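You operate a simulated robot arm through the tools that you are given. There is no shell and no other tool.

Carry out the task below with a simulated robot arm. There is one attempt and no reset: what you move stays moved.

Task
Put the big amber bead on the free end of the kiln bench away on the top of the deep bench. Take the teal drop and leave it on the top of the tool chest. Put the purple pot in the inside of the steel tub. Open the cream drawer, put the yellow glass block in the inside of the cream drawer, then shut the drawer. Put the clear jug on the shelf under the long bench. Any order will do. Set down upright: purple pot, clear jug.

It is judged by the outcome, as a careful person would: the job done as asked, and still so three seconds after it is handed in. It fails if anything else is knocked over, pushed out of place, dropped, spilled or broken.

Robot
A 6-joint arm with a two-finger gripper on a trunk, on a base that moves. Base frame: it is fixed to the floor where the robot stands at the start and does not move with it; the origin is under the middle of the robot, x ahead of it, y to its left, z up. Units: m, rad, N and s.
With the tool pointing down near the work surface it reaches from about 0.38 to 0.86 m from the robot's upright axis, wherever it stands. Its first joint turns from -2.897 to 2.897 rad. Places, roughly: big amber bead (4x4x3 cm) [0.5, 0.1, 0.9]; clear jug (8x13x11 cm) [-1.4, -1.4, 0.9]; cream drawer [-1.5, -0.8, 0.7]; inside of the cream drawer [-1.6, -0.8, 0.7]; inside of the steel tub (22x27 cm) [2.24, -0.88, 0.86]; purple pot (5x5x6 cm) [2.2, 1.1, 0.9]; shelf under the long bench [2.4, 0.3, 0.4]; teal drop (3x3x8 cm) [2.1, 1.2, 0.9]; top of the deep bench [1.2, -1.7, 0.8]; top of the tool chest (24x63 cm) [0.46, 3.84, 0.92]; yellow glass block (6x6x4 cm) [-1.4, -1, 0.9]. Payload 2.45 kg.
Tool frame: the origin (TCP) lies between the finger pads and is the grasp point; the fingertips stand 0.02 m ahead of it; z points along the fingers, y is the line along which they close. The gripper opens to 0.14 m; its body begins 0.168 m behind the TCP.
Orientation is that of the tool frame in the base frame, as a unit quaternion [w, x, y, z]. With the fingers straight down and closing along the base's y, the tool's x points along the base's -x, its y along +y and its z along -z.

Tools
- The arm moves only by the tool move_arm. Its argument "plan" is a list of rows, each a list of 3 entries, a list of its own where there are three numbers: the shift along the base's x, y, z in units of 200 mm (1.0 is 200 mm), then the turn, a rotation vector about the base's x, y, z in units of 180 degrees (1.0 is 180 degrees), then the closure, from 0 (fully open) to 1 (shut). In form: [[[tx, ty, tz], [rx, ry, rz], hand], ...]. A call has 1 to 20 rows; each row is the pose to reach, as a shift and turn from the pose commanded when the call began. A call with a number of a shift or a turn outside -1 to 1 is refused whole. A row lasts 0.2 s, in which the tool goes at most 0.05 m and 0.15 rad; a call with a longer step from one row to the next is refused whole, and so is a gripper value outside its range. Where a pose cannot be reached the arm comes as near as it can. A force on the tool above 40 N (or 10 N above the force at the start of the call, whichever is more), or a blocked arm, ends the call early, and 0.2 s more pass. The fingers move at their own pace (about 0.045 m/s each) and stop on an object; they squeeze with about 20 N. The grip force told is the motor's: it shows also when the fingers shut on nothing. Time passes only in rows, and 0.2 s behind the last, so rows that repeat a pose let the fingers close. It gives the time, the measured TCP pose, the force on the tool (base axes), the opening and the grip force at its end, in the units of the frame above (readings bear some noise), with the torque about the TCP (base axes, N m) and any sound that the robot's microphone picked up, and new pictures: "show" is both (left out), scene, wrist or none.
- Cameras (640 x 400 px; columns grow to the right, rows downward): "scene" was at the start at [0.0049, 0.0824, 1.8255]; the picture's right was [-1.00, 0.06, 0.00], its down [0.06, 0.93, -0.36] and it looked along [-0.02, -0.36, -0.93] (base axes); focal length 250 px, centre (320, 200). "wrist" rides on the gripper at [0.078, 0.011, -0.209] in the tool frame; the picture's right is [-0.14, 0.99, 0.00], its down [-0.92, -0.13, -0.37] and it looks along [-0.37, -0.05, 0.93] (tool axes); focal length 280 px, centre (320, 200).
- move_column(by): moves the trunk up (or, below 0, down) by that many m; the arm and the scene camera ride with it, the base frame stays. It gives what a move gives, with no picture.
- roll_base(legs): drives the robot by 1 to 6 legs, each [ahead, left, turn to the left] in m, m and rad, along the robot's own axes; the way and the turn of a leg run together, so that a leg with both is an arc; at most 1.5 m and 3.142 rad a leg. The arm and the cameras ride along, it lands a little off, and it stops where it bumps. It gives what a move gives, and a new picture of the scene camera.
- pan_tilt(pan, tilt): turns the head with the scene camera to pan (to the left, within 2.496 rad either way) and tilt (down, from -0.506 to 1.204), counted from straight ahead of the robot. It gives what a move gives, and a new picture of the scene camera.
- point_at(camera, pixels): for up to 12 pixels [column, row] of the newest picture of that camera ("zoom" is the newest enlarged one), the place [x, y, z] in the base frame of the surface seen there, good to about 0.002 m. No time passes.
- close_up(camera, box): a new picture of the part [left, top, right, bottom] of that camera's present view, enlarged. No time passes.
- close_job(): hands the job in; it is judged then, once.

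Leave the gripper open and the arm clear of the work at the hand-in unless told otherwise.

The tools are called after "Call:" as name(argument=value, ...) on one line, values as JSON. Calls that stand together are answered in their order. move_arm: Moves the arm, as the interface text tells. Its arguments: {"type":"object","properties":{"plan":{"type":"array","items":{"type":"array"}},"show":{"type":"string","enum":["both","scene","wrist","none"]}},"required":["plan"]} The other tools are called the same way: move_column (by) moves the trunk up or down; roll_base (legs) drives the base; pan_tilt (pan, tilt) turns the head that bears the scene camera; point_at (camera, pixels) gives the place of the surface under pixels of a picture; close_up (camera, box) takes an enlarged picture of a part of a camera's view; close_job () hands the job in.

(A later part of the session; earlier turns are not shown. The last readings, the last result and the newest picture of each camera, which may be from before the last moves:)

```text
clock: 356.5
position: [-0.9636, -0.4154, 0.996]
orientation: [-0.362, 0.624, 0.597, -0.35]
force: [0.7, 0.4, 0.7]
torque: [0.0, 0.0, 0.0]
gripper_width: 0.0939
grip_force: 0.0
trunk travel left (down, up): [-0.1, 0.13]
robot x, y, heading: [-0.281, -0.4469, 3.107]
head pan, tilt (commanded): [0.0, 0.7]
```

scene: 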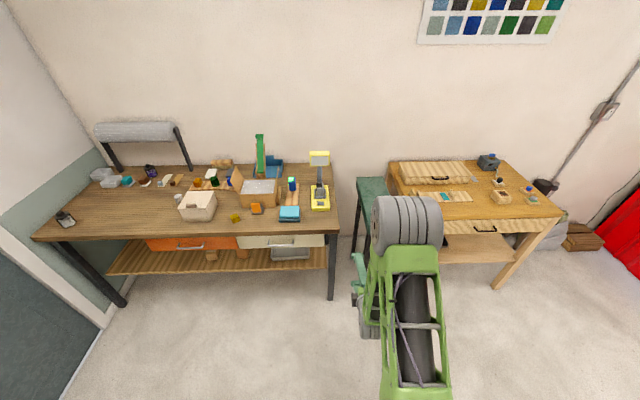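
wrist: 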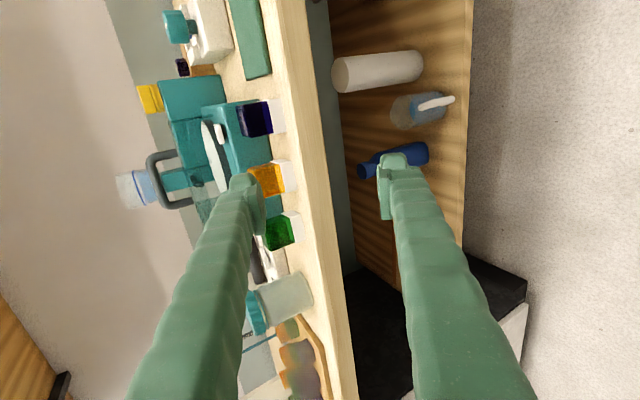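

Facing the drawer bench now. The cream drawer is at about (280, 240). I enlarge and measure its front and handle.

Call:
close_up(camera="scene", box=[215, 195, 345, 275])

Call:
point_at(camera="zoom", pixels=[[335, 205], [300, 200], [375, 200], [300, 215], [335, 200], [130, 215], [530, 205], [520, 235], [335, 235], [130, 250], [110, 105], [330, 225]])

```text
4.92 times, centred on (280, 235) of scene
```

zoom: 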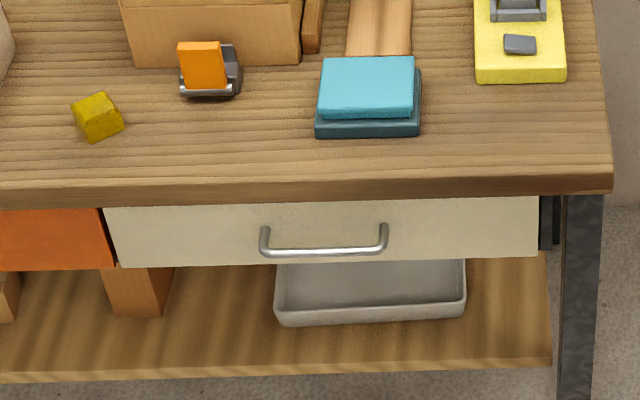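

```text
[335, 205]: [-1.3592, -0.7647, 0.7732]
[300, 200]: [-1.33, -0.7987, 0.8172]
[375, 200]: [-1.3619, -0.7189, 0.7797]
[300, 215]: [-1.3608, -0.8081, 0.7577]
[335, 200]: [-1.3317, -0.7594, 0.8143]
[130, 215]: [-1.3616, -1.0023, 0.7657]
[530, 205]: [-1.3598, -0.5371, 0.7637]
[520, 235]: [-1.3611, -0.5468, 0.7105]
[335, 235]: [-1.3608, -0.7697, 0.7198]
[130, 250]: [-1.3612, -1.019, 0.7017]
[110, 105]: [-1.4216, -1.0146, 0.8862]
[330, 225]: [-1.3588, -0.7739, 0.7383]
```

The drawer front is the plane x≈−1.36, y −1.03…−0.53, z ≈0.69–0.80. I measure the handle bar at zoom (325, 251).

Call:
point_at(camera="zoom", pixels=[[325, 251], [295, 252], [355, 250], [270, 248], [380, 245], [265, 233], [384, 229], [325, 262], [325, 270], [98, 115], [80, 110], [115, 125]])

```text
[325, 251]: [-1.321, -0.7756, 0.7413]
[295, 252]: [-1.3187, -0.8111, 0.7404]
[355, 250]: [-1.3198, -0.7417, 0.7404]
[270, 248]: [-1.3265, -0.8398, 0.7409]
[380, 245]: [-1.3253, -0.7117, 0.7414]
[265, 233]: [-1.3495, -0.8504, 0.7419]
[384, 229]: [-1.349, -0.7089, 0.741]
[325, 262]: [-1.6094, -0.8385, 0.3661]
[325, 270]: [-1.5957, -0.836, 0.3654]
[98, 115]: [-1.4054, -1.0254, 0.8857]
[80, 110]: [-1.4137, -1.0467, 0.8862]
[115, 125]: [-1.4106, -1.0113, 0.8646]
```

Handle bar: x≈−1.322, z≈0.741, y −0.85…−0.71, about 4 cm in front of the drawer face. I square up, slide left to y≈−0.78 and come ahead to x≈−0.38.

Call:
roll_base(legs=[[0, 0, 0.035], [0, 0.335, 0], [0.1, 0, 0]])

Call:
move_arm(plan=[[[-0.1, 0, 0], [0, 0.04, 0], 0.4], [[-0.2, 0, 0], [0, 0.08, 0], 0.5], [[-0.3, 0, 0], [0, 0.12, 0], 0.6], [[-0.4, 0, 0], [0, 0.1667, 0], 0.66], [[-0.4, 0, 0], [0, 0.1667, 0], 0.66]], show="both")

```text
clock: 361.1
position: [-1.0657, -0.7702, 0.9946]
orientation: [-0.357, 0.617, 0.605, -0.354]
force: [-0.9, -0.4, -0.6]
torque: [0.0, 0.02, -0.03]
gripper_width: 0.0938
grip_force: 0.1
trunk travel left (down, up): [-0.1, 0.13]
robot x, y, heading: [-0.3867, -0.7869, 3.136]
head pan, tilt (commanded): [0.0, 0.7]
```

scene: 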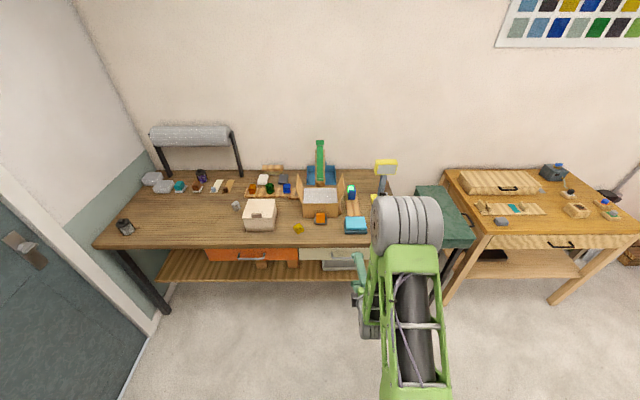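

```text
clock: 362.3
position: [-1.146, -0.771, 0.9942]
orientation: [-0.502, 0.503, 0.491, -0.503]
force: [0.0, 0.0, -0.3]
torque: [0.0, 0.06, 0.05]
gripper_width: 0.0477
grip_force: 0.2
trunk travel left (down, up): [-0.1, 0.13]
robot x, y, heading: [-0.3846, -0.7829, 3.134]
head pan, tilt (commanded): [0.0, 0.7]
```

scene: 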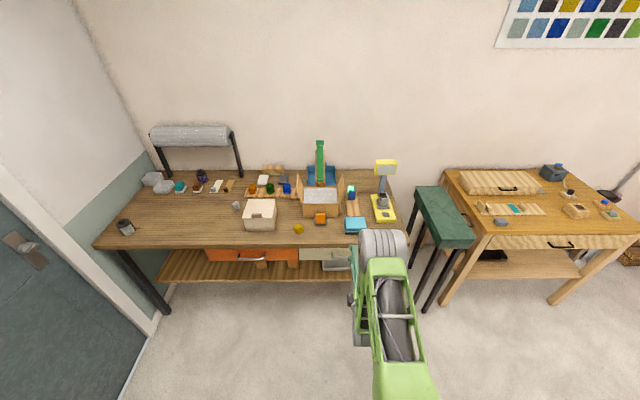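
wrist: 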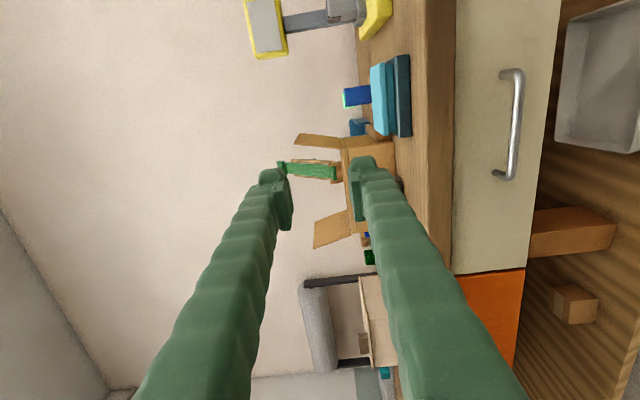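

The tool is horizontal now, closing vertically, opening 4.8 cm. I lower the trunk 0.1 m and the arm 0.153 m to bring the TCP to the handle's height (0.741), still 17 cm in front.

Call:
move_column(by=-0.1)

Call:
move_arm(plan=[[[0, -0.02, -0.2], [0, 0, 0], 0.66], [[0, -0.04, -0.4], [0, 0, 0], 0.66], [[0, -0.04, -0.6], [0, 0, 0], 0.66], [[0, -0.04, -0.765], [0, 0, 0], 0.66], [[-0.15, -0.04, -0.765], [0, 0, 0], 0.66], [[-0.3, -0.04, -0.765], [0, 0, 0], 0.66]], show="both")

```text
clock: 363.6
position: [-1.146, -0.7711, 0.8941]
orientation: [0.502, -0.503, -0.492, 0.503]
force: [-0.3, -0.1, -0.9]
torque: [-0.01, -0.01, 0.02]
gripper_width: 0.0476
grip_force: 0.1
trunk travel left (down, up): [0.0, 0.23]
robot x, y, heading: [-0.3857, -0.7825, 3.134]
head pan, tilt (commanded): [0.0, 0.7]
```

```text
clock: 365.1
position: [-1.206, -0.7769, 0.7417]
orientation: [-0.502, 0.504, 0.492, -0.502]
force: [0.7, -0.4, 0.5]
torque: [-0.04, -0.03, 0.03]
gripper_width: 0.0475
grip_force: 0.0
trunk travel left (down, up): [0.0, 0.23]
robot x, y, heading: [-0.3847, -0.7849, 3.13]
head pan, tilt (commanded): [0.0, 0.7]
```

scene: 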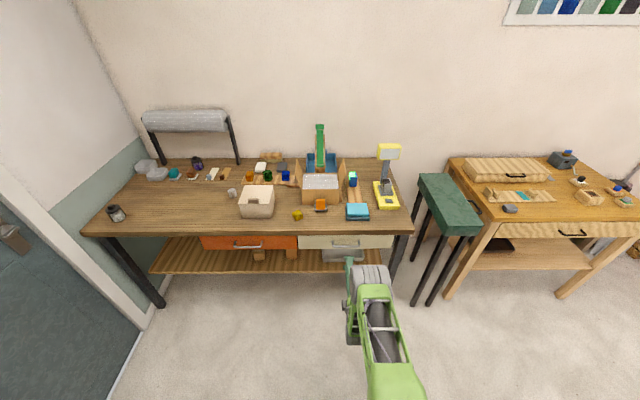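
wrist: 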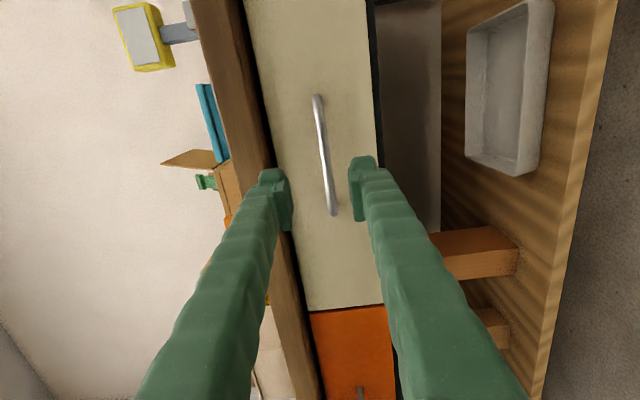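

The handle bar lies nicely between the fingers (cols 315–338). I check the bench edge's lower side near the upper finger before advancing.

Call:
point_at(camera="wrist", pixels=[[258, 150], [250, 150], [262, 150], [270, 150], [324, 160], [322, 130], [330, 190], [300, 160], [345, 130], [375, 120]])

```text
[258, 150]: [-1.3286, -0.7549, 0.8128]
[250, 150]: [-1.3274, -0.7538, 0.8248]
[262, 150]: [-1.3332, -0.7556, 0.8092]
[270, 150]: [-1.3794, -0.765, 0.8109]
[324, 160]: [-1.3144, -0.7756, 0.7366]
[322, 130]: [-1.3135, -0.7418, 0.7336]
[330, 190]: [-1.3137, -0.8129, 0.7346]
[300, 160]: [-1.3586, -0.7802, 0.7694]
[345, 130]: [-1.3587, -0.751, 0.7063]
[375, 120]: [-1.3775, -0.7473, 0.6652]
```

Bench underside is 0.809, bar centre ≈(−1.319, z 0.736). I advance to x=−1.310, z≈0.737 and close on the bar.

Call:
move_arm(plan=[[[-0.15, 0, -0.022], [0, 0, 0], 0.66], [[-0.3, 0, -0.022], [0, 0, 0], 0.66], [[-0.42, 0, -0.022], [0, 0, 0], 0.66], [[-0.52, 0, -0.022], [0, 0, 0], 0.66], [[-0.52, 0, -0.022], [0, 0, 0], 0.75], [[-0.52, 0, -0.022], [0, 0, 0], 0.85], [[-0.52, 0, -0.022], [0, 0, 0], 1], [[-0.52, 0, -0.022], [0, 0, 0], 1], [[-0.52, 0, -0.022], [0, 0, 0], 1]], show="wrist")

```text
clock: 367.1
position: [-1.3097, -0.7781, 0.7348]
orientation: [-0.502, 0.504, 0.493, -0.502]
force: [0.6, -0.6, -8.0]
torque: [0.83, -0.1, -0.01]
gripper_width: 0.0109
grip_force: 38.2
trunk travel left (down, up): [0.0, 0.23]
robot x, y, heading: [-0.3856, -0.785, 3.138]
head pan, tilt (commanded): [0.0, 0.7]
```

wrist: 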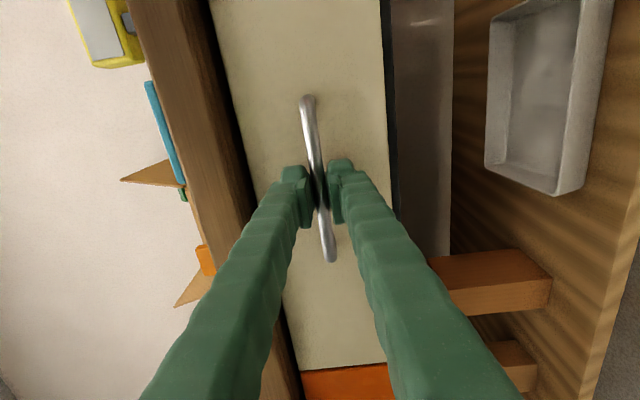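

The bar is gripped (0.011 m, 38 N). I pull the drawer open slowly 0.2 m with the arm.

Call:
move_arm(plan=[[[0.05, 0, 0], [0, 0, 0], 1], [[0.12, 0, 0], [0, 0, 0], 1], [[0.2, 0, 0], [0, 0, 0], 1], [[0.3, 0, 0], [0, 0, 0], 1], [[0.4, 0, 0], [0, 0, 0], 1], [[0.5, 0, 0], [0, 0, 0], 1], [[0.6, 0, 0], [0, 0, 0], 1], [[0.7, 0, 0], [0, 0, 0], 1], [[0.8, 0, 0], [0, 0, 0], 1], [[0.9, 0, 0], [0, 0, 0], 1], [[1, 0, 0], [0, 0, 0], 1]], show="both")

```text
clock: 369.4
position: [-1.1101, -0.7778, 0.7349]
orientation: [-0.501, 0.505, 0.492, -0.501]
force: [0.7, -0.3, -18.4]
torque: [0.85, -0.22, 0.11]
gripper_width: 0.0109
grip_force: 38.0
trunk travel left (down, up): [0.0, 0.23]
robot x, y, heading: [-0.3846, -0.7823, 3.134]
head pan, tilt (commanded): [0.0, 0.7]
```

scene: 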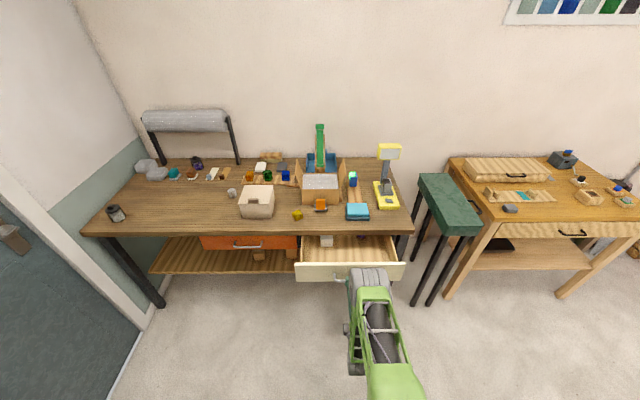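
wrist: 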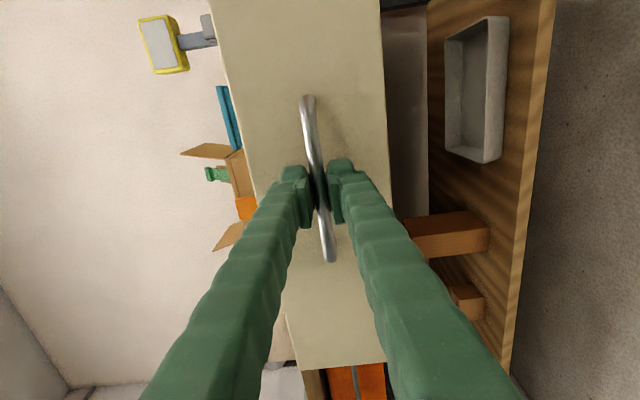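

The drawer is open 0.2 m. I enlarge its inside to see what's in it.

Call:
close_up(camera="scene", box=[285, 215, 415, 295])

Call:
point_at(camera="zoom", pixels=[[300, 180], [200, 200], [400, 190], [320, 205], [200, 120], [380, 115], [80, 240], [560, 235], [320, 245], [120, 110], [500, 110], [480, 180]])

```text
4.92 times, centred on (350, 255) of scene
```

zoom: 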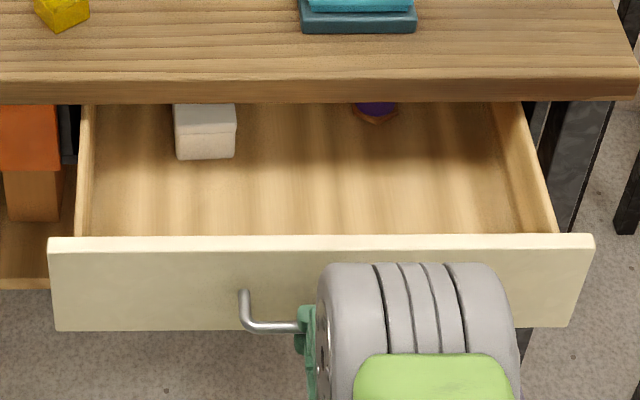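

```text
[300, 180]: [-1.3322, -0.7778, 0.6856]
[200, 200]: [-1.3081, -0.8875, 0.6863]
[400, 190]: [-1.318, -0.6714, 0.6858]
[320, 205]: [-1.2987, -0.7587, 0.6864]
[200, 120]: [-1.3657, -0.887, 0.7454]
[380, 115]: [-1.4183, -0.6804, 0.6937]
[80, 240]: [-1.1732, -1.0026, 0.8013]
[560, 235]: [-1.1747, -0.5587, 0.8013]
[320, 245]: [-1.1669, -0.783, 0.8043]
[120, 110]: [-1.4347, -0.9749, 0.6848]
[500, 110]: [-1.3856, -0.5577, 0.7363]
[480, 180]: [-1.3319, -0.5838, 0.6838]
```

The drawer floor is z≈0.686, its front panel top 0.80, with a white box at the left and a dark piece at the back; the open middle (x −1.33…−1.18, y −0.85…−0.6) is free. I release the handle by opening the fingers a little, then back the base off 0.2 m.

Call:
move_arm(plan=[[[0, 0, 0], [0, 0, 0], 0.85], [[0, 0, 0], [0, 0, 0], 0.7], [[0, 0, 0], [0, 0, 0], 0.62], [[0, 0, 0], [0, 0, 0], 0.62], [[0, 0, 0], [0, 0, 0], 0.62]], show="wrist")

```text
clock: 370.6
position: [-1.1102, -0.7802, 0.7366]
orientation: [0.503, -0.502, -0.492, 0.503]
force: [-0.1, -0.2, 0.3]
torque: [0.0, -0.01, -0.01]
gripper_width: 0.0533
grip_force: 0.0
trunk travel left (down, up): [0.0, 0.23]
robot x, y, heading: [-0.382, -0.7802, 3.134]
head pan, tilt (commanded): [0.0, 0.7]
```

wrist: 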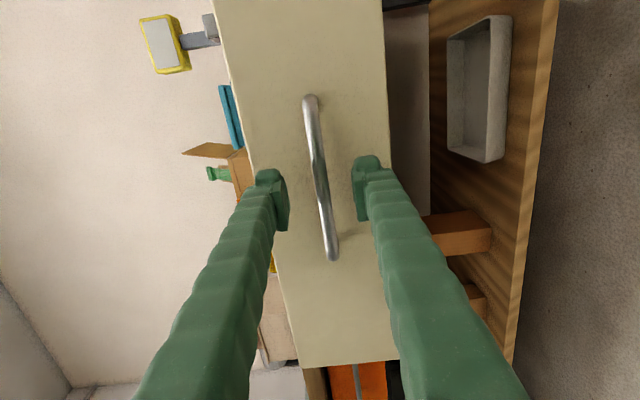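

Released. I back off 0.2 m, raise the trunk 0.1 m, then raise the arm and pitch the tool down in steps.

Call:
roll_base(legs=[[-0.2, 0, 0]])

Call:
move_column(by=0.1)

Call:
move_arm(plan=[[[0, 0, 0.09], [0, -0.045, 0], 0.4], [[0, 0, 0.18], [0, -0.09, 0], 0.3], [[0, 0, 0.27], [0, -0.135, 0], 0.3], [[0, 0, 0.36], [0, -0.18, 0], 0.3], [[0, 0, 0.45], [0, -0.225, 0], 0.3], [[0, 0, 0.54], [0, -0.27, 0], 0.3], [[0, 0, 0.63], [0, -0.315, 0], 0.3], [[0, 0, 0.72], [0, -0.36, 0], 0.3], [[0, 0, 0.81], [0, -0.405, 0], 0.3], [[0, 0, 0.9], [0, -0.45, 0], 0.3], [[0, 0, 1], [0, -0.496, 0], 0.3]], show="both")

```text
clock: 372.2
position: [-0.913, -0.778, 0.7378]
orientation: [0.504, -0.503, -0.491, 0.502]
force: [0.4, 0.5, -0.3]
torque: [0.0, -0.01, -0.08]
gripper_width: 0.0535
grip_force: 0.0
trunk travel left (down, up): [0.0, 0.23]
robot x, y, heading: [-0.1822, -0.7884, 3.128]
head pan, tilt (commanded): [0.0, 0.7]
```

scene: 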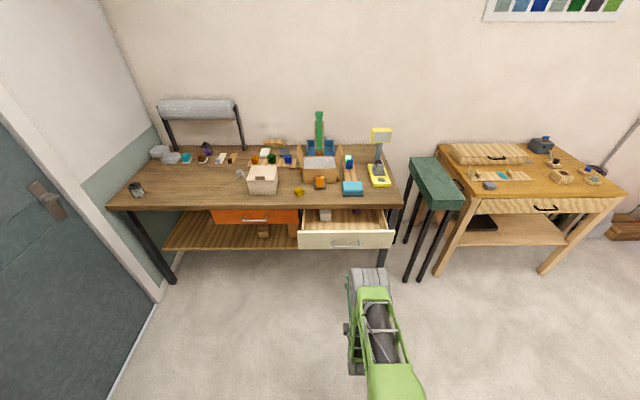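

```text
clock: 373.6
position: [-0.9133, -0.7791, 0.8368]
orientation: [-0.503, 0.504, 0.492, -0.501]
force: [0.1, 0.3, 0.4]
torque: [-0.03, 0.01, 0.01]
gripper_width: 0.0531
grip_force: 0.1
trunk travel left (down, up): [-0.1, 0.13]
robot x, y, heading: [-0.1876, -0.7867, 3.131]
head pan, tilt (commanded): [0.0, 0.7]
```

```text
clock: 376.0
position: [-0.9131, -0.7784, 1.0353]
orientation: [-0.012, 0.711, 0.703, -0.002]
force: [0.7, -0.4, 0.0]
torque: [0.0, 0.03, -0.04]
gripper_width: 0.0979
grip_force: 0.0
out of reach, approached as far as the arm can: row 8
trunk travel left (down, up): [-0.1, 0.13]
robot x, y, heading: [-0.1824, -0.7881, 3.132]
head pan, tilt (commanded): [0.0, 0.7]
```

scene: 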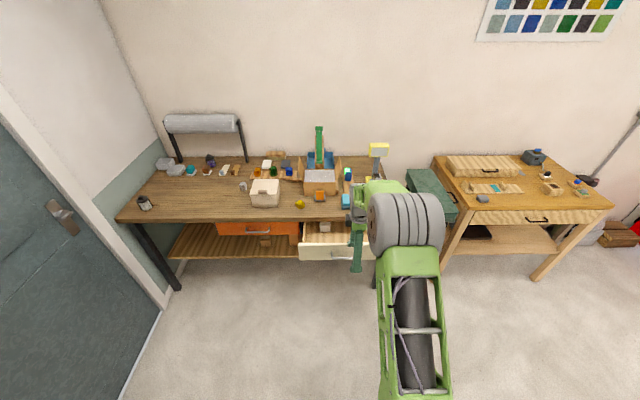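
wrist: 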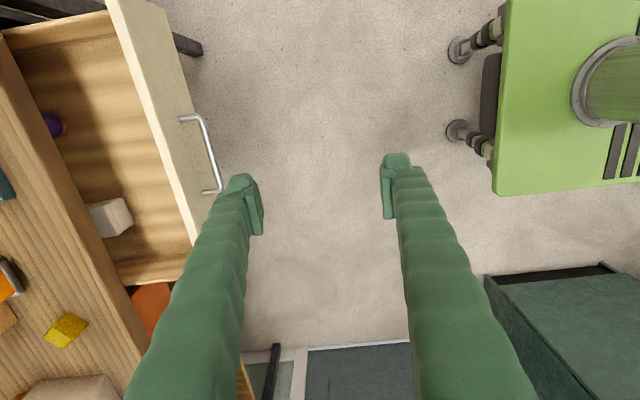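

Tool is down again. I enlarge the yellow block in the wrist view (65, 330) and measure its corners.

Call:
close_up(camera="wrist", box=[20, 290, 120, 370])

Call:
point_at(camera="zoom", pixels=[[275, 150], [430, 190], [330, 340], [160, 280], [290, 230], [400, 220], [220, 210], [250, 310], [310, 350], [440, 215]])

```text
5.00 times, centred on (70, 330) of wrist
```

zoom: 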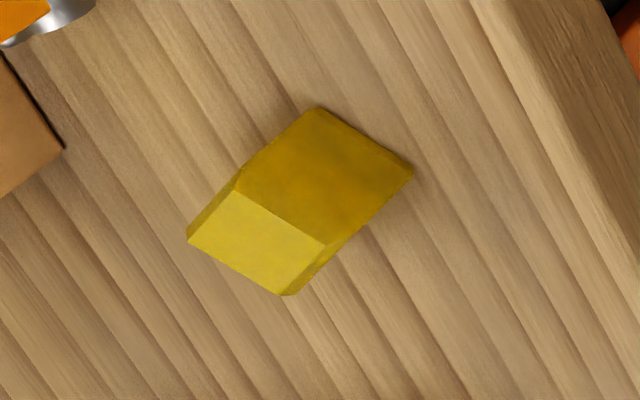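

```text
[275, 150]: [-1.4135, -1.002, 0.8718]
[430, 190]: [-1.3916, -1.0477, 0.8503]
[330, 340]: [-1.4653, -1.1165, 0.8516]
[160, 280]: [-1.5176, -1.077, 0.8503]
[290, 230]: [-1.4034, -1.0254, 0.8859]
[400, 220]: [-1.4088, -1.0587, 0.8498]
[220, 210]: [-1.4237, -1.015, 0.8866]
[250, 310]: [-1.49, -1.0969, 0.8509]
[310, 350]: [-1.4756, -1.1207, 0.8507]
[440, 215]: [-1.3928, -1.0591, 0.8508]
```

The bright face is the block's top (z≈0.886). I measure its corners more precisely.

Call:
point_at(camera="zoom", pixels=[[196, 238], [238, 197], [316, 243], [290, 288], [255, 242], [320, 115], [405, 172], [330, 250]])

```text
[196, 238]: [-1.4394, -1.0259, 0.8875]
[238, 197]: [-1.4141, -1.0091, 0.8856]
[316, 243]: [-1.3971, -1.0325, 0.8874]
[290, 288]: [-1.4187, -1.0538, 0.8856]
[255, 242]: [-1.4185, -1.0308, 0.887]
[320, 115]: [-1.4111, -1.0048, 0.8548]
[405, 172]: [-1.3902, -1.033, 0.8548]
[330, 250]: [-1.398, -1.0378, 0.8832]
```

Block top centre ≈ (−1.417, −1.030), a ~4 cm cube turned about 37°. I rotate the tool −53° so the fingers close along a pair of its faces, raise the trunk, then drive left 0.22 m and ahead 0.47 m.

Call:
move_arm(plan=[[[0, 0, 0], [0, -0.004, -0.045], 0.3], [[0, 0, 0], [0, -0.007, -0.09], 0.3], [[0, 0, 0], [0, -0.007, -0.135], 0.3], [[0, 0, 0], [0, -0.007, -0.18], 0.3], [[0, 0, 0], [0, -0.007, -0.225], 0.3], [[0, 0, 0], [0, -0.007, -0.27], 0.3], [[0, 0, 0], [0, -0.007, -0.294], 0.3]], show="none")

Call:
move_column(by=0.1)

Call:
roll_base(legs=[[0, 0.22, 0], [0.47, 0, 0]])

Call:
move_arm(plan=[[[0, 0, 0], [0, 0, 0], 0.3]], show="wrist")

```text
clock: 377.6
position: [-0.9134, -0.7787, 1.0383]
orientation: [-0.005, 0.95, 0.312, 0.011]
force: [-0.8, 0.5, -0.5]
torque: [0.01, 0.01, -0.02]
gripper_width: 0.098
grip_force: 0.1
trunk travel left (down, up): [-0.1, 0.13]
robot x, y, heading: [-0.1879, -0.7883, 3.125]
head pan, tilt (commanded): [0.0, 0.7]
```

```text
clock: 378.9
position: [-0.9128, -0.7791, 1.1369]
orientation: [-0.006, 0.95, 0.312, 0.012]
force: [-0.7, 1.1, 0.2]
torque: [0.01, -0.01, 0.0]
gripper_width: 0.0979
grip_force: 0.2
trunk travel left (down, up): [-0.2, 0.03]
robot x, y, heading: [-0.1861, -0.7864, 3.129]
head pan, tilt (commanded): [0.0, 0.7]
```

```text
clock: 383.8
position: [-1.3796, -0.9947, 1.1371]
orientation: [-0.006, 0.95, 0.313, 0.011]
force: [-0.1, 0.8, -0.6]
torque: [0.0, -0.07, 0.01]
gripper_width: 0.0978
grip_force: 0.0
trunk travel left (down, up): [-0.2, 0.03]
robot x, y, heading: [-0.6525, -0.9992, 3.131]
head pan, tilt (commanded): [0.0, 0.7]
```

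scene: 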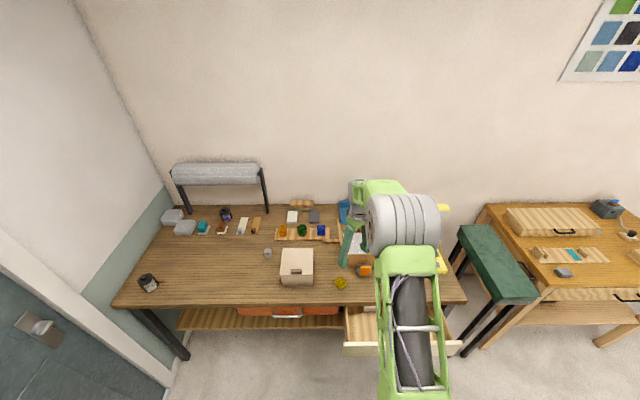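

```text
clock: 384.2
position: [-1.379, -0.9947, 1.1376]
orientation: [-0.006, 0.95, 0.313, 0.01]
force: [0.7, -0.6, -0.2]
torque: [0.01, -0.04, -0.02]
gripper_width: 0.0977
grip_force: 0.1
trunk travel left (down, up): [-0.2, 0.03]
robot x, y, heading: [-0.6522, -0.9994, 3.128]
head pan, tilt (commanded): [0.0, 0.7]
```

wrist: 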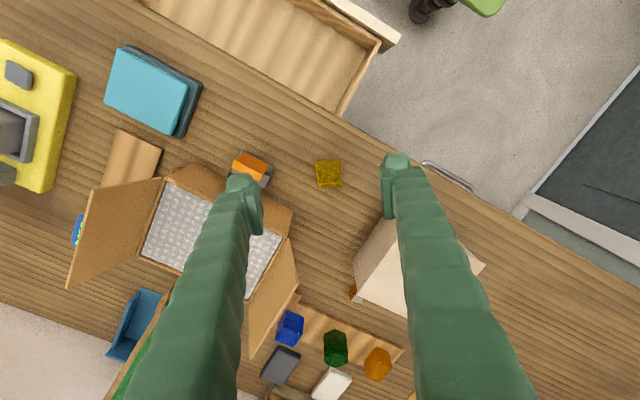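

The block is at wrist (328, 173). I enlarge and measure its corners, plus the tape dispenser at (252,168) and carton corner (292, 212).

Call:
close_up(camera="wrist", box=[278, 140, 378, 205])

Call:
point_at(camera="wrist", pixels=[[319, 164], [337, 163], [339, 183], [320, 184], [328, 173], [270, 178], [268, 188], [292, 212], [285, 240], [360, 250], [350, 260], [272, 168]])

```text
6.15 times, centred on (328, 172) of wrist
```

zoom: 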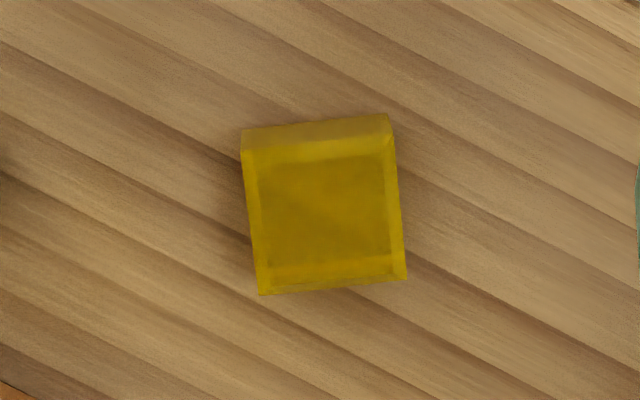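

```text
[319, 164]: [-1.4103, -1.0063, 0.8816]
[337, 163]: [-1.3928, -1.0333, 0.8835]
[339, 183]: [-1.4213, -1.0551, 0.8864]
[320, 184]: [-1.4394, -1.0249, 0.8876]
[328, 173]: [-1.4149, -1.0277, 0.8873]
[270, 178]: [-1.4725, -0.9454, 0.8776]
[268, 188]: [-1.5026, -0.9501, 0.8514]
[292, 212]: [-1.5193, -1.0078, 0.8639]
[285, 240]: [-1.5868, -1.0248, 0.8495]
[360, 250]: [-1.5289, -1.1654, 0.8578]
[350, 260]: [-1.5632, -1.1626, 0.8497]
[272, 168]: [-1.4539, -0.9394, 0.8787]
```

The block's faces line up with the fingers within 1°. Centre (−1.416, −1.030), top 0.887, bench 0.8505; the tape dispenser's near edge is ~2.5 cm beyond where the finger will be. I lower the trunk 0.1 m, shift over the block with a 6.5 cm opening.

Call:
move_column(by=-0.1)

Call:
move_arm(plan=[[[-0.09, -0.09, 0], [-0.003, 0.002, 0], 0.5], [[-0.185, -0.177, 0], [-0.0056, 0.0048, 0], 0.53], [[-0.185, -0.177, -0.2], [-0.0056, 0.0048, 0], 0.53], [[-0.185, -0.177, -0.4], [-0.0056, 0.0048, 0], 0.53]], show="wrist")

```text
clock: 385.6
position: [-1.3788, -0.9943, 1.0377]
orientation: [-0.006, 0.95, 0.312, 0.01]
force: [1.1, -0.5, 0.6]
torque: [0.04, 0.03, 0.0]
gripper_width: 0.0978
grip_force: 0.0
trunk travel left (down, up): [-0.1, 0.13]
robot x, y, heading: [-0.6518, -0.9999, 3.135]
head pan, tilt (commanded): [0.0, 0.7]
```

```text
clock: 386.6
position: [-1.4173, -1.0304, 0.9583]
orientation: [0.001, 0.95, 0.312, 0.0]
force: [0.3, -0.1, 0.8]
torque: [0.02, 0.0, -0.02]
gripper_width: 0.0658
grip_force: 0.0
trunk travel left (down, up): [-0.1, 0.13]
robot x, y, heading: [-0.6509, -1.0026, 3.132]
head pan, tilt (commanded): [0.0, 0.7]
```

wrist: 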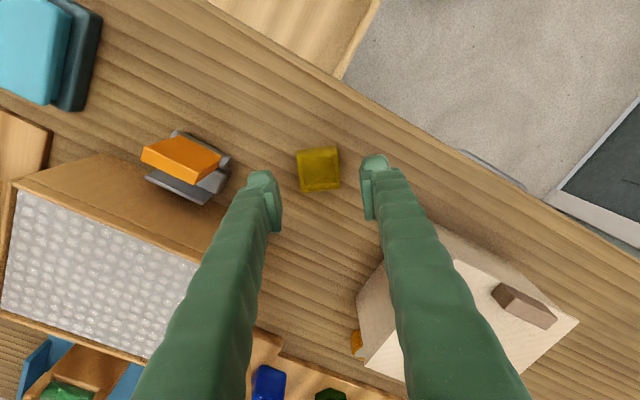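

The block is centred below (319, 168). I check the carton's flap height near the left finger before descending the last 8.5 cm.

Call:
point_at(camera="wrist", pixels=[[225, 215], [220, 190], [262, 340], [270, 365], [235, 160], [225, 170], [200, 240], [100, 230], [180, 160], [215, 160]])

```text
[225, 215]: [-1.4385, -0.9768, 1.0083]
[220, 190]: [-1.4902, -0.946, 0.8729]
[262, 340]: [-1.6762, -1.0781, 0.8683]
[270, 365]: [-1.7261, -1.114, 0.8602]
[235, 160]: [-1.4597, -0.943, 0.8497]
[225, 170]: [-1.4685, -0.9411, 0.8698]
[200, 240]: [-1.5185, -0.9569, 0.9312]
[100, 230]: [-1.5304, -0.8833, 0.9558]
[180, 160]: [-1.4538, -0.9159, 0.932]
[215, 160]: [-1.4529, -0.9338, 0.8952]
```

Clear: carton 0.956 at most, dispenser 1.5–2.5 cm away. I descend to z≈0.873 and close on the block, then lift a little.

Call:
move_arm(plan=[[[0, 0, -0.15], [0, 0, 0], 0.53], [[0, 0, -0.3], [0, 0, 0], 0.53], [[0, 0, -0.39], [0, 0, 0], 0.53], [[0, 0, -0.422], [0, 0, 0], 0.53], [[0, 0, -0.422], [0, 0, 0], 0.65], [[0, 0, -0.422], [0, 0, 0], 0.75], [[0, 0, -0.422], [0, 0, 0], 0.85], [[0, 0, -0.422], [0, 0, 0], 1], [[0, 0, -0.422], [0, 0, 0], 1], [[0, 0, -0.422], [0, 0, 0], 1], [[0, 0, -0.4], [0, 0, 0], 1], [[0, 0, -0.37], [0, 0, 0], 1], [[0, 0, -0.32], [0, 0, 0], 1]], show="wrist")

```text
clock: 389.4
position: [-1.4157, -1.0296, 0.8939]
orientation: [0.001, 0.95, 0.312, 0.001]
force: [-1.0, 0.5, -1.0]
torque: [0.01, 0.02, -0.01]
gripper_width: 0.0411
grip_force: 19.5
trunk travel left (down, up): [-0.1, 0.13]
robot x, y, heading: [-0.6496, -1.0025, 3.124]
head pan, tilt (commanded): [0.0, 0.7]
```

wrist: 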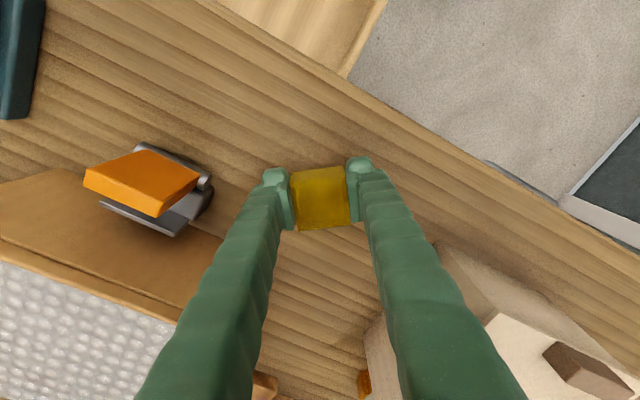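

The block is held (0.041 m) and lifted. I raise it to z≈1.04, draw back 0.16 m toward the robot, and turn the tool so the fingers close along y for the drawer.

Call:
move_arm(plan=[[[0, 0, 0.12], [0, 0, 0], 1], [[0, 0, 0.28], [0, 0, 0], 1], [[0, 0, 0.45], [0, 0, 0], 1], [[0, 0, 0.6], [0, 0, 0], 1], [[0, 0, 0.73], [0, 0, 0], 1], [[0.15, 0, 0.73], [0, 0, -0.04], 1], [[0.32, 0, 0.73], [0, 0, -0.08], 1], [[0.5, 0, 0.73], [0, 0, -0.12], 1], [[0.66, 0, 0.73], [0, 0, -0.16], 1], [[0.8, 0, 0.73], [0, 0, -0.2], 1]], show="wrist")

Call:
roll_base(legs=[[0, -0.26, 0]])

Call:
move_arm(plan=[[[0, 0, 0], [0, 0, 0], 1]], show="wrist")

```text
clock: 391.6
position: [-1.2561, -1.029, 1.0394]
orientation: [0.001, 1.0, 0.003, 0.0]
force: [0.6, -0.3, -1.3]
torque: [-0.01, -0.01, 0.0]
gripper_width: 0.0414
grip_force: 19.6
trunk travel left (down, up): [-0.1, 0.13]
robot x, y, heading: [-0.6552, -1.0023, 3.126]
head pan, tilt (commanded): [0.0, 0.7]
```

wrist: 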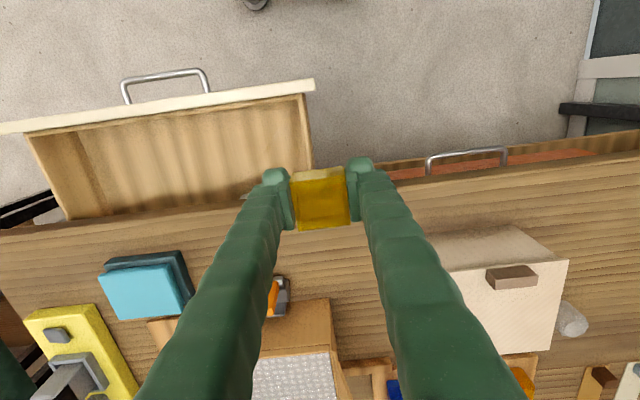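

```text
clock: 394.4
position: [-1.2526, -0.7685, 1.0387]
orientation: [0.001, 1.0, 0.002, 0.001]
force: [0.3, -0.1, -2.0]
torque: [-0.01, 0.01, -0.02]
gripper_width: 0.0413
grip_force: 19.5
trunk travel left (down, up): [-0.1, 0.13]
robot x, y, heading: [-0.6469, -0.7442, 3.127]
head pan, tilt (commanded): [0.0, 0.7]
```

scene: 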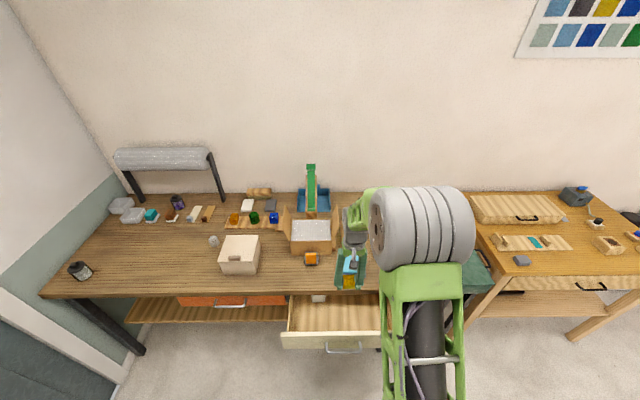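

```text
clock: 394.9
position: [-1.2535, -0.7683, 1.0376]
orientation: [0.001, 1.0, 0.003, 0.0]
force: [0.3, -0.6, -2.2]
torque: [0.01, -0.03, 0.01]
gripper_width: 0.0414
grip_force: 20.2
trunk travel left (down, up): [-0.1, 0.13]
robot x, y, heading: [-0.6476, -0.7409, 3.127]
head pan, tilt (commanded): [0.0, 0.7]
```

wrist: 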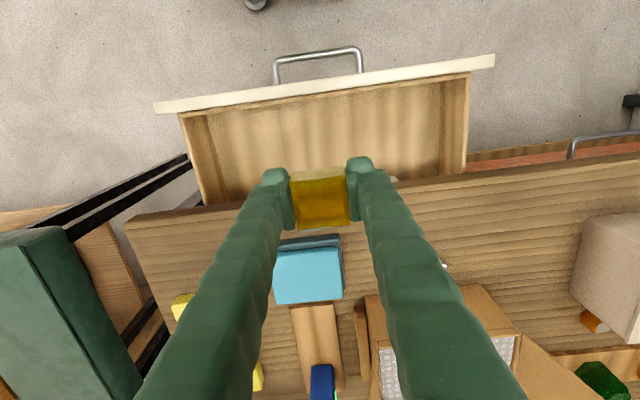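

The block hangs over the middle of the open drawer; straight below is about wrist (320, 133), clear wood. I descend the first 0.19 m.

Call:
move_arm(plan=[[[0, 0, -0.15], [0, 0, 0], 1], [[0, 0, -0.35], [0, 0, 0], 1], [[0, 0, -0.55], [0, 0, 0], 1], [[0, 0, -0.75], [0, 0, 0], 1], [[0, 0, -0.95], [0, 0, 0], 1]], show="wrist")

```text
clock: 396.1
position: [-1.2546, -0.7698, 0.8492]
orientation: [0.001, 1.0, 0.002, 0.001]
force: [0.4, -0.3, -1.1]
torque: [0.01, 0.0, -0.02]
gripper_width: 0.0411
grip_force: 19.9
trunk travel left (down, up): [-0.1, 0.13]
robot x, y, heading: [-0.6509, -0.7446, 3.131]
head pan, tilt (commanded): [0.0, 0.7]
```

wrist: 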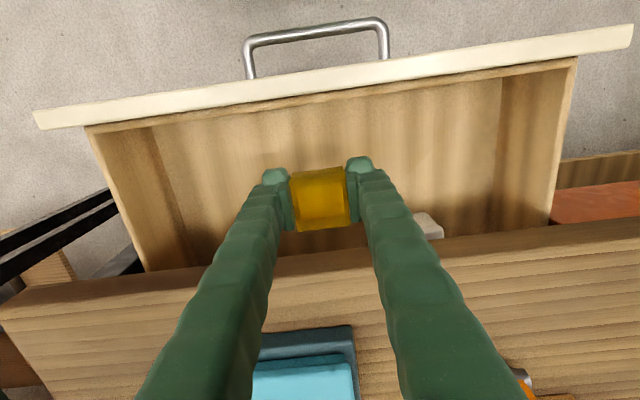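

Centred in the opening. I continue down to just above the drawer floor.

Call:
move_arm(plan=[[[0, 0, -0.15], [0, 0, 0], 1], [[0, 0, -0.3], [0, 0, 0], 1], [[0, 0, -0.45], [0, 0, 0], 1], [[0, 0, -0.57], [0, 0, 0], 1], [[0, 0, -0.64], [0, 0, 0], 1], [[0, 0, -0.67], [0, 0, 0], 1]], show="wrist")

```text
clock: 397.4
position: [-1.252, -0.7683, 0.7151]
orientation: [0.0, 1.0, 0.002, 0.001]
force: [-0.1, -0.6, -1.0]
torque: [0.04, -0.01, 0.0]
gripper_width: 0.0414
grip_force: 19.6
trunk travel left (down, up): [-0.1, 0.13]
robot x, y, heading: [-0.6458, -0.7438, 3.132]
head pan, tilt (commanded): [0.0, 0.7]
```

wrist: 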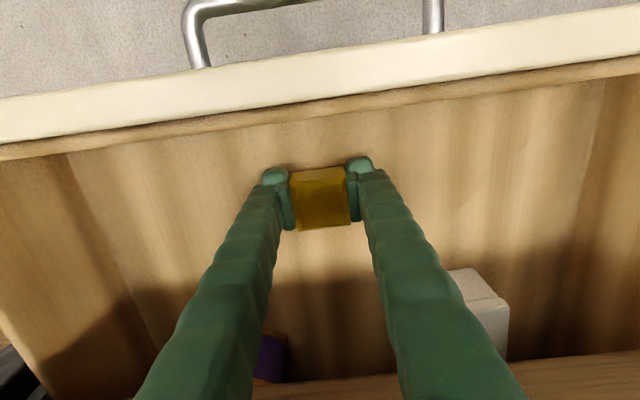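

I'm about 5 mm above the drawer floor. I lower in 2 mm steps and check the force.

Call:
move_arm(plan=[[[0, 0, -0.01], [0, 0, 0], 1], [[0, 0, -0.02], [0, 0, 0], 1], [[0, 0, -0.03], [0, 0, 0], 1]], show="none")

```text
clock: 398.2
position: [-1.2536, -0.7698, 0.7085]
orientation: [0.001, 1.0, 0.003, 0.001]
force: [-1.5, -0.3, -1.8]
torque: [-0.04, -0.01, 0.05]
gripper_width: 0.0414
grip_force: 20.1
trunk travel left (down, up): [-0.1, 0.13]
robot x, y, heading: [-0.649, -0.7467, 3.127]
head pan, tilt (commanded): [0.0, 0.7]
```

Call:
move_arm(plan=[[[0, 0, -0.005], [0, 0, 0], 1], [[0, 0, -0.01], [0, 0, 0], 1]], show="none")

```text
clock: 398.9
position: [-1.2532, -0.7692, 0.7076]
orientation: [0.001, 1.0, 0.003, 0.0]
force: [1.1, 0.0, 6.1]
torque: [0.08, -0.1, -0.03]
gripper_width: 0.0416
grip_force: 19.9
trunk travel left (down, up): [-0.1, 0.13]
robot x, y, heading: [-0.6481, -0.7412, 3.127]
head pan, tilt (commanded): [0.0, 0.7]
```

The block touches the drawer floor (6 N). I open the fingers to about 6.5 cm and rise straight up.

Call:
move_arm(plan=[[[0, 0, 0.002], [0, 0, 0], 0.8], [[0, 0, 0.002], [0, 0, 0], 0.65], [[0, 0, 0.002], [0, 0, 0], 0.53], [[0, 0, 0.002], [0, 0, 0], 0.53], [[0, 0, 0.002], [0, 0, 0], 0.53], [[0, 0, 0.1], [0, 0, 0], 0.53], [[0, 0, 0.28], [0, 0, 0], 0.53], [[0, 0, 0.48], [0, 0, 0], 0.53], [[0, 0, 0.7], [0, 0, 0], 0.53], [[0, 0, 0.92], [0, 0, 0], 0.53]], show="wrist")

```text
clock: 401.1
position: [-1.2526, -0.7683, 0.8938]
orientation: [0.001, 1.0, 0.003, 0.001]
force: [-0.1, -0.2, 0.0]
torque: [0.0, 0.03, -0.02]
gripper_width: 0.0659
grip_force: 0.1
trunk travel left (down, up): [-0.1, 0.13]
robot x, y, heading: [-0.6444, -0.7389, 3.124]
head pan, tilt (commanded): [0.0, 0.7]
```

wrist: 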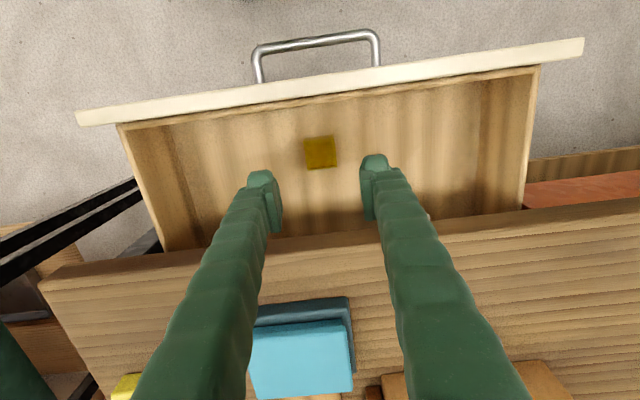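

The yellow block lies in the drawer at (320, 153). To shut it I'll push the handle bar with the closed fingers pointing down. I raise slightly, back the base 0.12 m, and retract so the fingers come down in front of the handle.

Call:
roll_base(legs=[[-0.12, 0, 0]])

Call:
move_arm(plan=[[[0.15, -0.02, 0], [0, 0, 0], 0.7], [[0.3, -0.04, 0], [0, 0, 0], 0.85], [[0.42, -0.06, 0], [0, 0, 0], 1], [[0.42, -0.06, 0], [0, 0, 0], 1], [[0.42, -0.06, 0], [0, 0, 0], 1]], show="both")

```text
clock: 402.3
position: [-1.1323, -0.7698, 0.8932]
orientation: [0.001, 1.0, 0.003, 0.0]
force: [0.9, 0.0, -0.2]
torque: [0.03, 0.05, -0.02]
gripper_width: 0.0658
grip_force: 0.1
trunk travel left (down, up): [-0.1, 0.13]
robot x, y, heading: [-0.5273, -0.7459, 3.128]
head pan, tilt (commanded): [0.0, 0.7]
```

scene: 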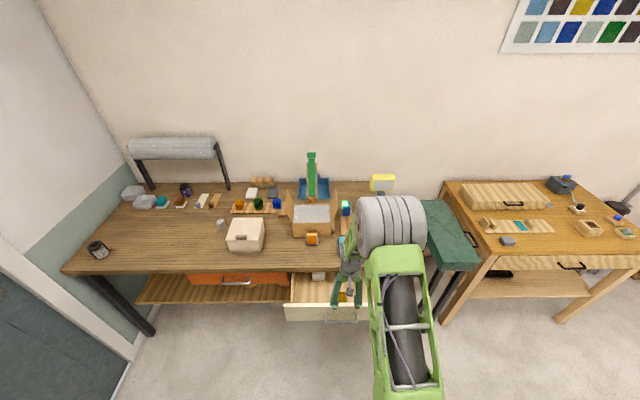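

```text
clock: 403.5
position: [-1.048, -0.7835, 0.8912]
orientation: [0.001, 1.0, 0.003, 0.001]
force: [0.5, 0.5, -0.1]
torque: [-0.01, -0.02, -0.02]
gripper_width: 0.0003
grip_force: 20.0
trunk travel left (down, up): [-0.1, 0.13]
robot x, y, heading: [-0.5277, -0.7465, 3.126]
head pan, tilt (commanded): [0.0, 0.7]
```

scene: 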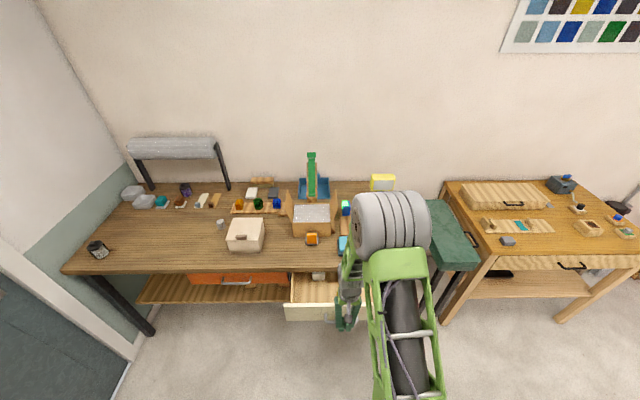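
wrist: 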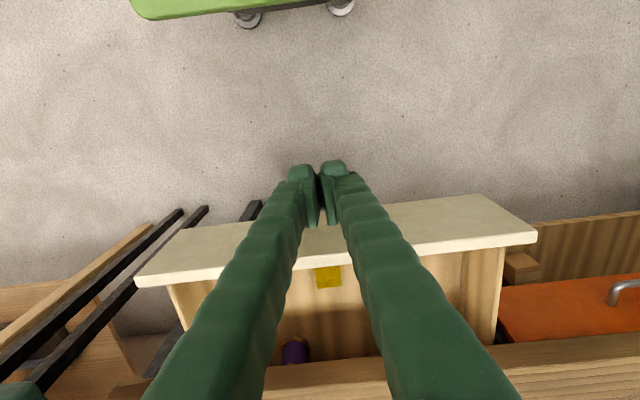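

I check the panel's place before lowering the fingers in front of the handle.

Call:
point_at(camera="wrist", pixels=[[460, 205], [470, 230], [200, 250], [480, 240], [270, 195], [350, 175], [395, 215], [255, 232]])

```text
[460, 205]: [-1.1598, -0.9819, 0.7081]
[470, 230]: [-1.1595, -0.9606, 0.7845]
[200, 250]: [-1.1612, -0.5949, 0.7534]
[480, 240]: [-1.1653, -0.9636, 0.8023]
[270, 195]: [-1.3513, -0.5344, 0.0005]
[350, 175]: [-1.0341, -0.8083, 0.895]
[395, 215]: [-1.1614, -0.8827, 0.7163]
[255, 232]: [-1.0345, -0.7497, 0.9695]
```

Panel face x≈−1.160, bar ≈−1.119. I lower the closed fingers to bar height 7 cm in front of it, then begin pushing −x gently.

Call:
move_arm(plan=[[[0, 0, -0.2], [0, 0, 0], 1], [[0, 0, -0.4], [0, 0, 0], 1], [[0, 0, -0.6], [0, 0, 0], 1], [[0, 0, -0.78], [0, 0, 0], 1], [[-0.1, 0, -0.78], [0, 0, 0], 1], [[-0.2, 0, -0.78], [0, 0, 0], 1], [[-0.3, 0, -0.78], [0, 0, 0], 1], [[-0.4, 0, -0.78], [0, 0, 0], 1], [[-0.5, 0, -0.78], [0, 0, 0], 1], [[-0.6, 0, -0.78], [0, 0, 0], 1], [[-0.7, 0, -0.78], [0, 0, 0], 1], [[-0.8, 0, -0.78], [0, 0, 0], 1], [[-0.9, 0, -0.78], [0, 0, 0], 1], [[-1, 0, -0.78], [0, 0, 0], 1]], show="both")

```text
clock: 406.5
position: [-1.2502, -0.7842, 0.7364]
orientation: [0.001, 1.0, 0.002, 0.0]
force: [-0.8, -0.6, 0.4]
torque: [-0.05, 0.01, 0.03]
gripper_width: 0.0003
grip_force: 29.2
trunk travel left (down, up): [-0.1, 0.13]
robot x, y, heading: [-0.5294, -0.741, 3.127]
head pan, tilt (commanded): [0.0, 0.7]
```

scene: 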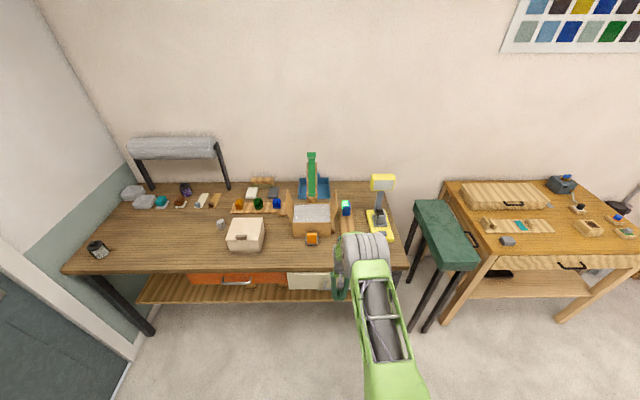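
wrist: 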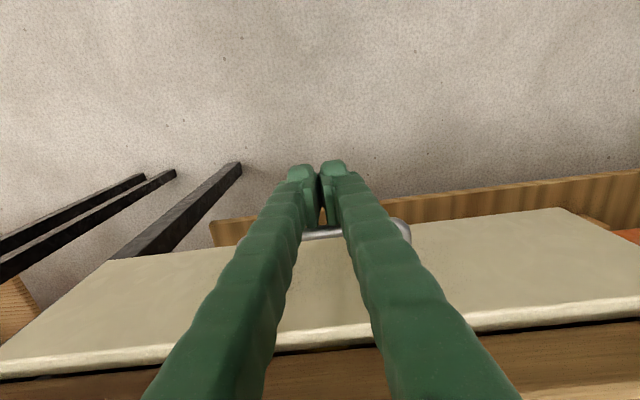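

The drawer is nearly shut. I push on in smaller steps and watch the force.

Call:
move_arm(plan=[[[-0.06, 0, 0], [0, 0, 0], 1], [[-0.12, 0, 0], [0, 0, 0], 1], [[-0.16, 0, 0], [0, 0, 0], 1], [[-0.2, 0, 0], [0, 0, 0], 1]], show="wrist")

Call:
point_at(camera="wrist", pixels=[[450, 230], [200, 280], [500, 260], [390, 240], [405, 228], [330, 230]])

```text
clock: 407.5
position: [-1.29, -0.7826, 0.7362]
orientation: [0.001, 1.0, 0.002, 0.001]
force: [0.4, 0.0, 0.9]
torque: [0.02, 0.02, 0.03]
gripper_width: 0.0006
grip_force: 29.1
trunk travel left (down, up): [-0.1, 0.13]
robot x, y, heading: [-0.5307, -0.7418, 3.124]
head pan, tilt (commanded): [0.0, 0.7]
```

wrist: 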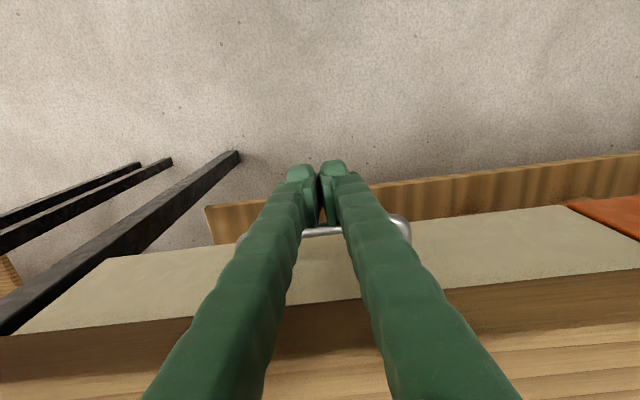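

```text
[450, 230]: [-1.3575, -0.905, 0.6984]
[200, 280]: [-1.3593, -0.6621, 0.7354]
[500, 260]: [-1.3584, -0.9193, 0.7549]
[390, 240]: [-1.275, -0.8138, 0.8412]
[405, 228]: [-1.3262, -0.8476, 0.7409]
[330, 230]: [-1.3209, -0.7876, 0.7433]
```

The face reads x≈−1.358 (closed was ≈−1.360). I press on a few millimetres until the force shows it has reached its stop.

Call:
move_arm(plan=[[[-0.01, 0, 0], [0, 0, 0], 1], [[-0.02, 0, 0], [0, 0, 0], 1]], show="none")

```text
clock: 408.1
position: [-1.2937, -0.7827, 0.7363]
orientation: [0.001, 1.0, 0.002, 0.0]
force: [-0.3, 0.7, 0.7]
torque: [0.02, 0.0, 0.0]
gripper_width: 0.0004
grip_force: 29.7
trunk travel left (down, up): [-0.1, 0.13]
robot x, y, heading: [-0.5277, -0.746, 3.123]
head pan, tilt (commanded): [0.0, 0.7]
```

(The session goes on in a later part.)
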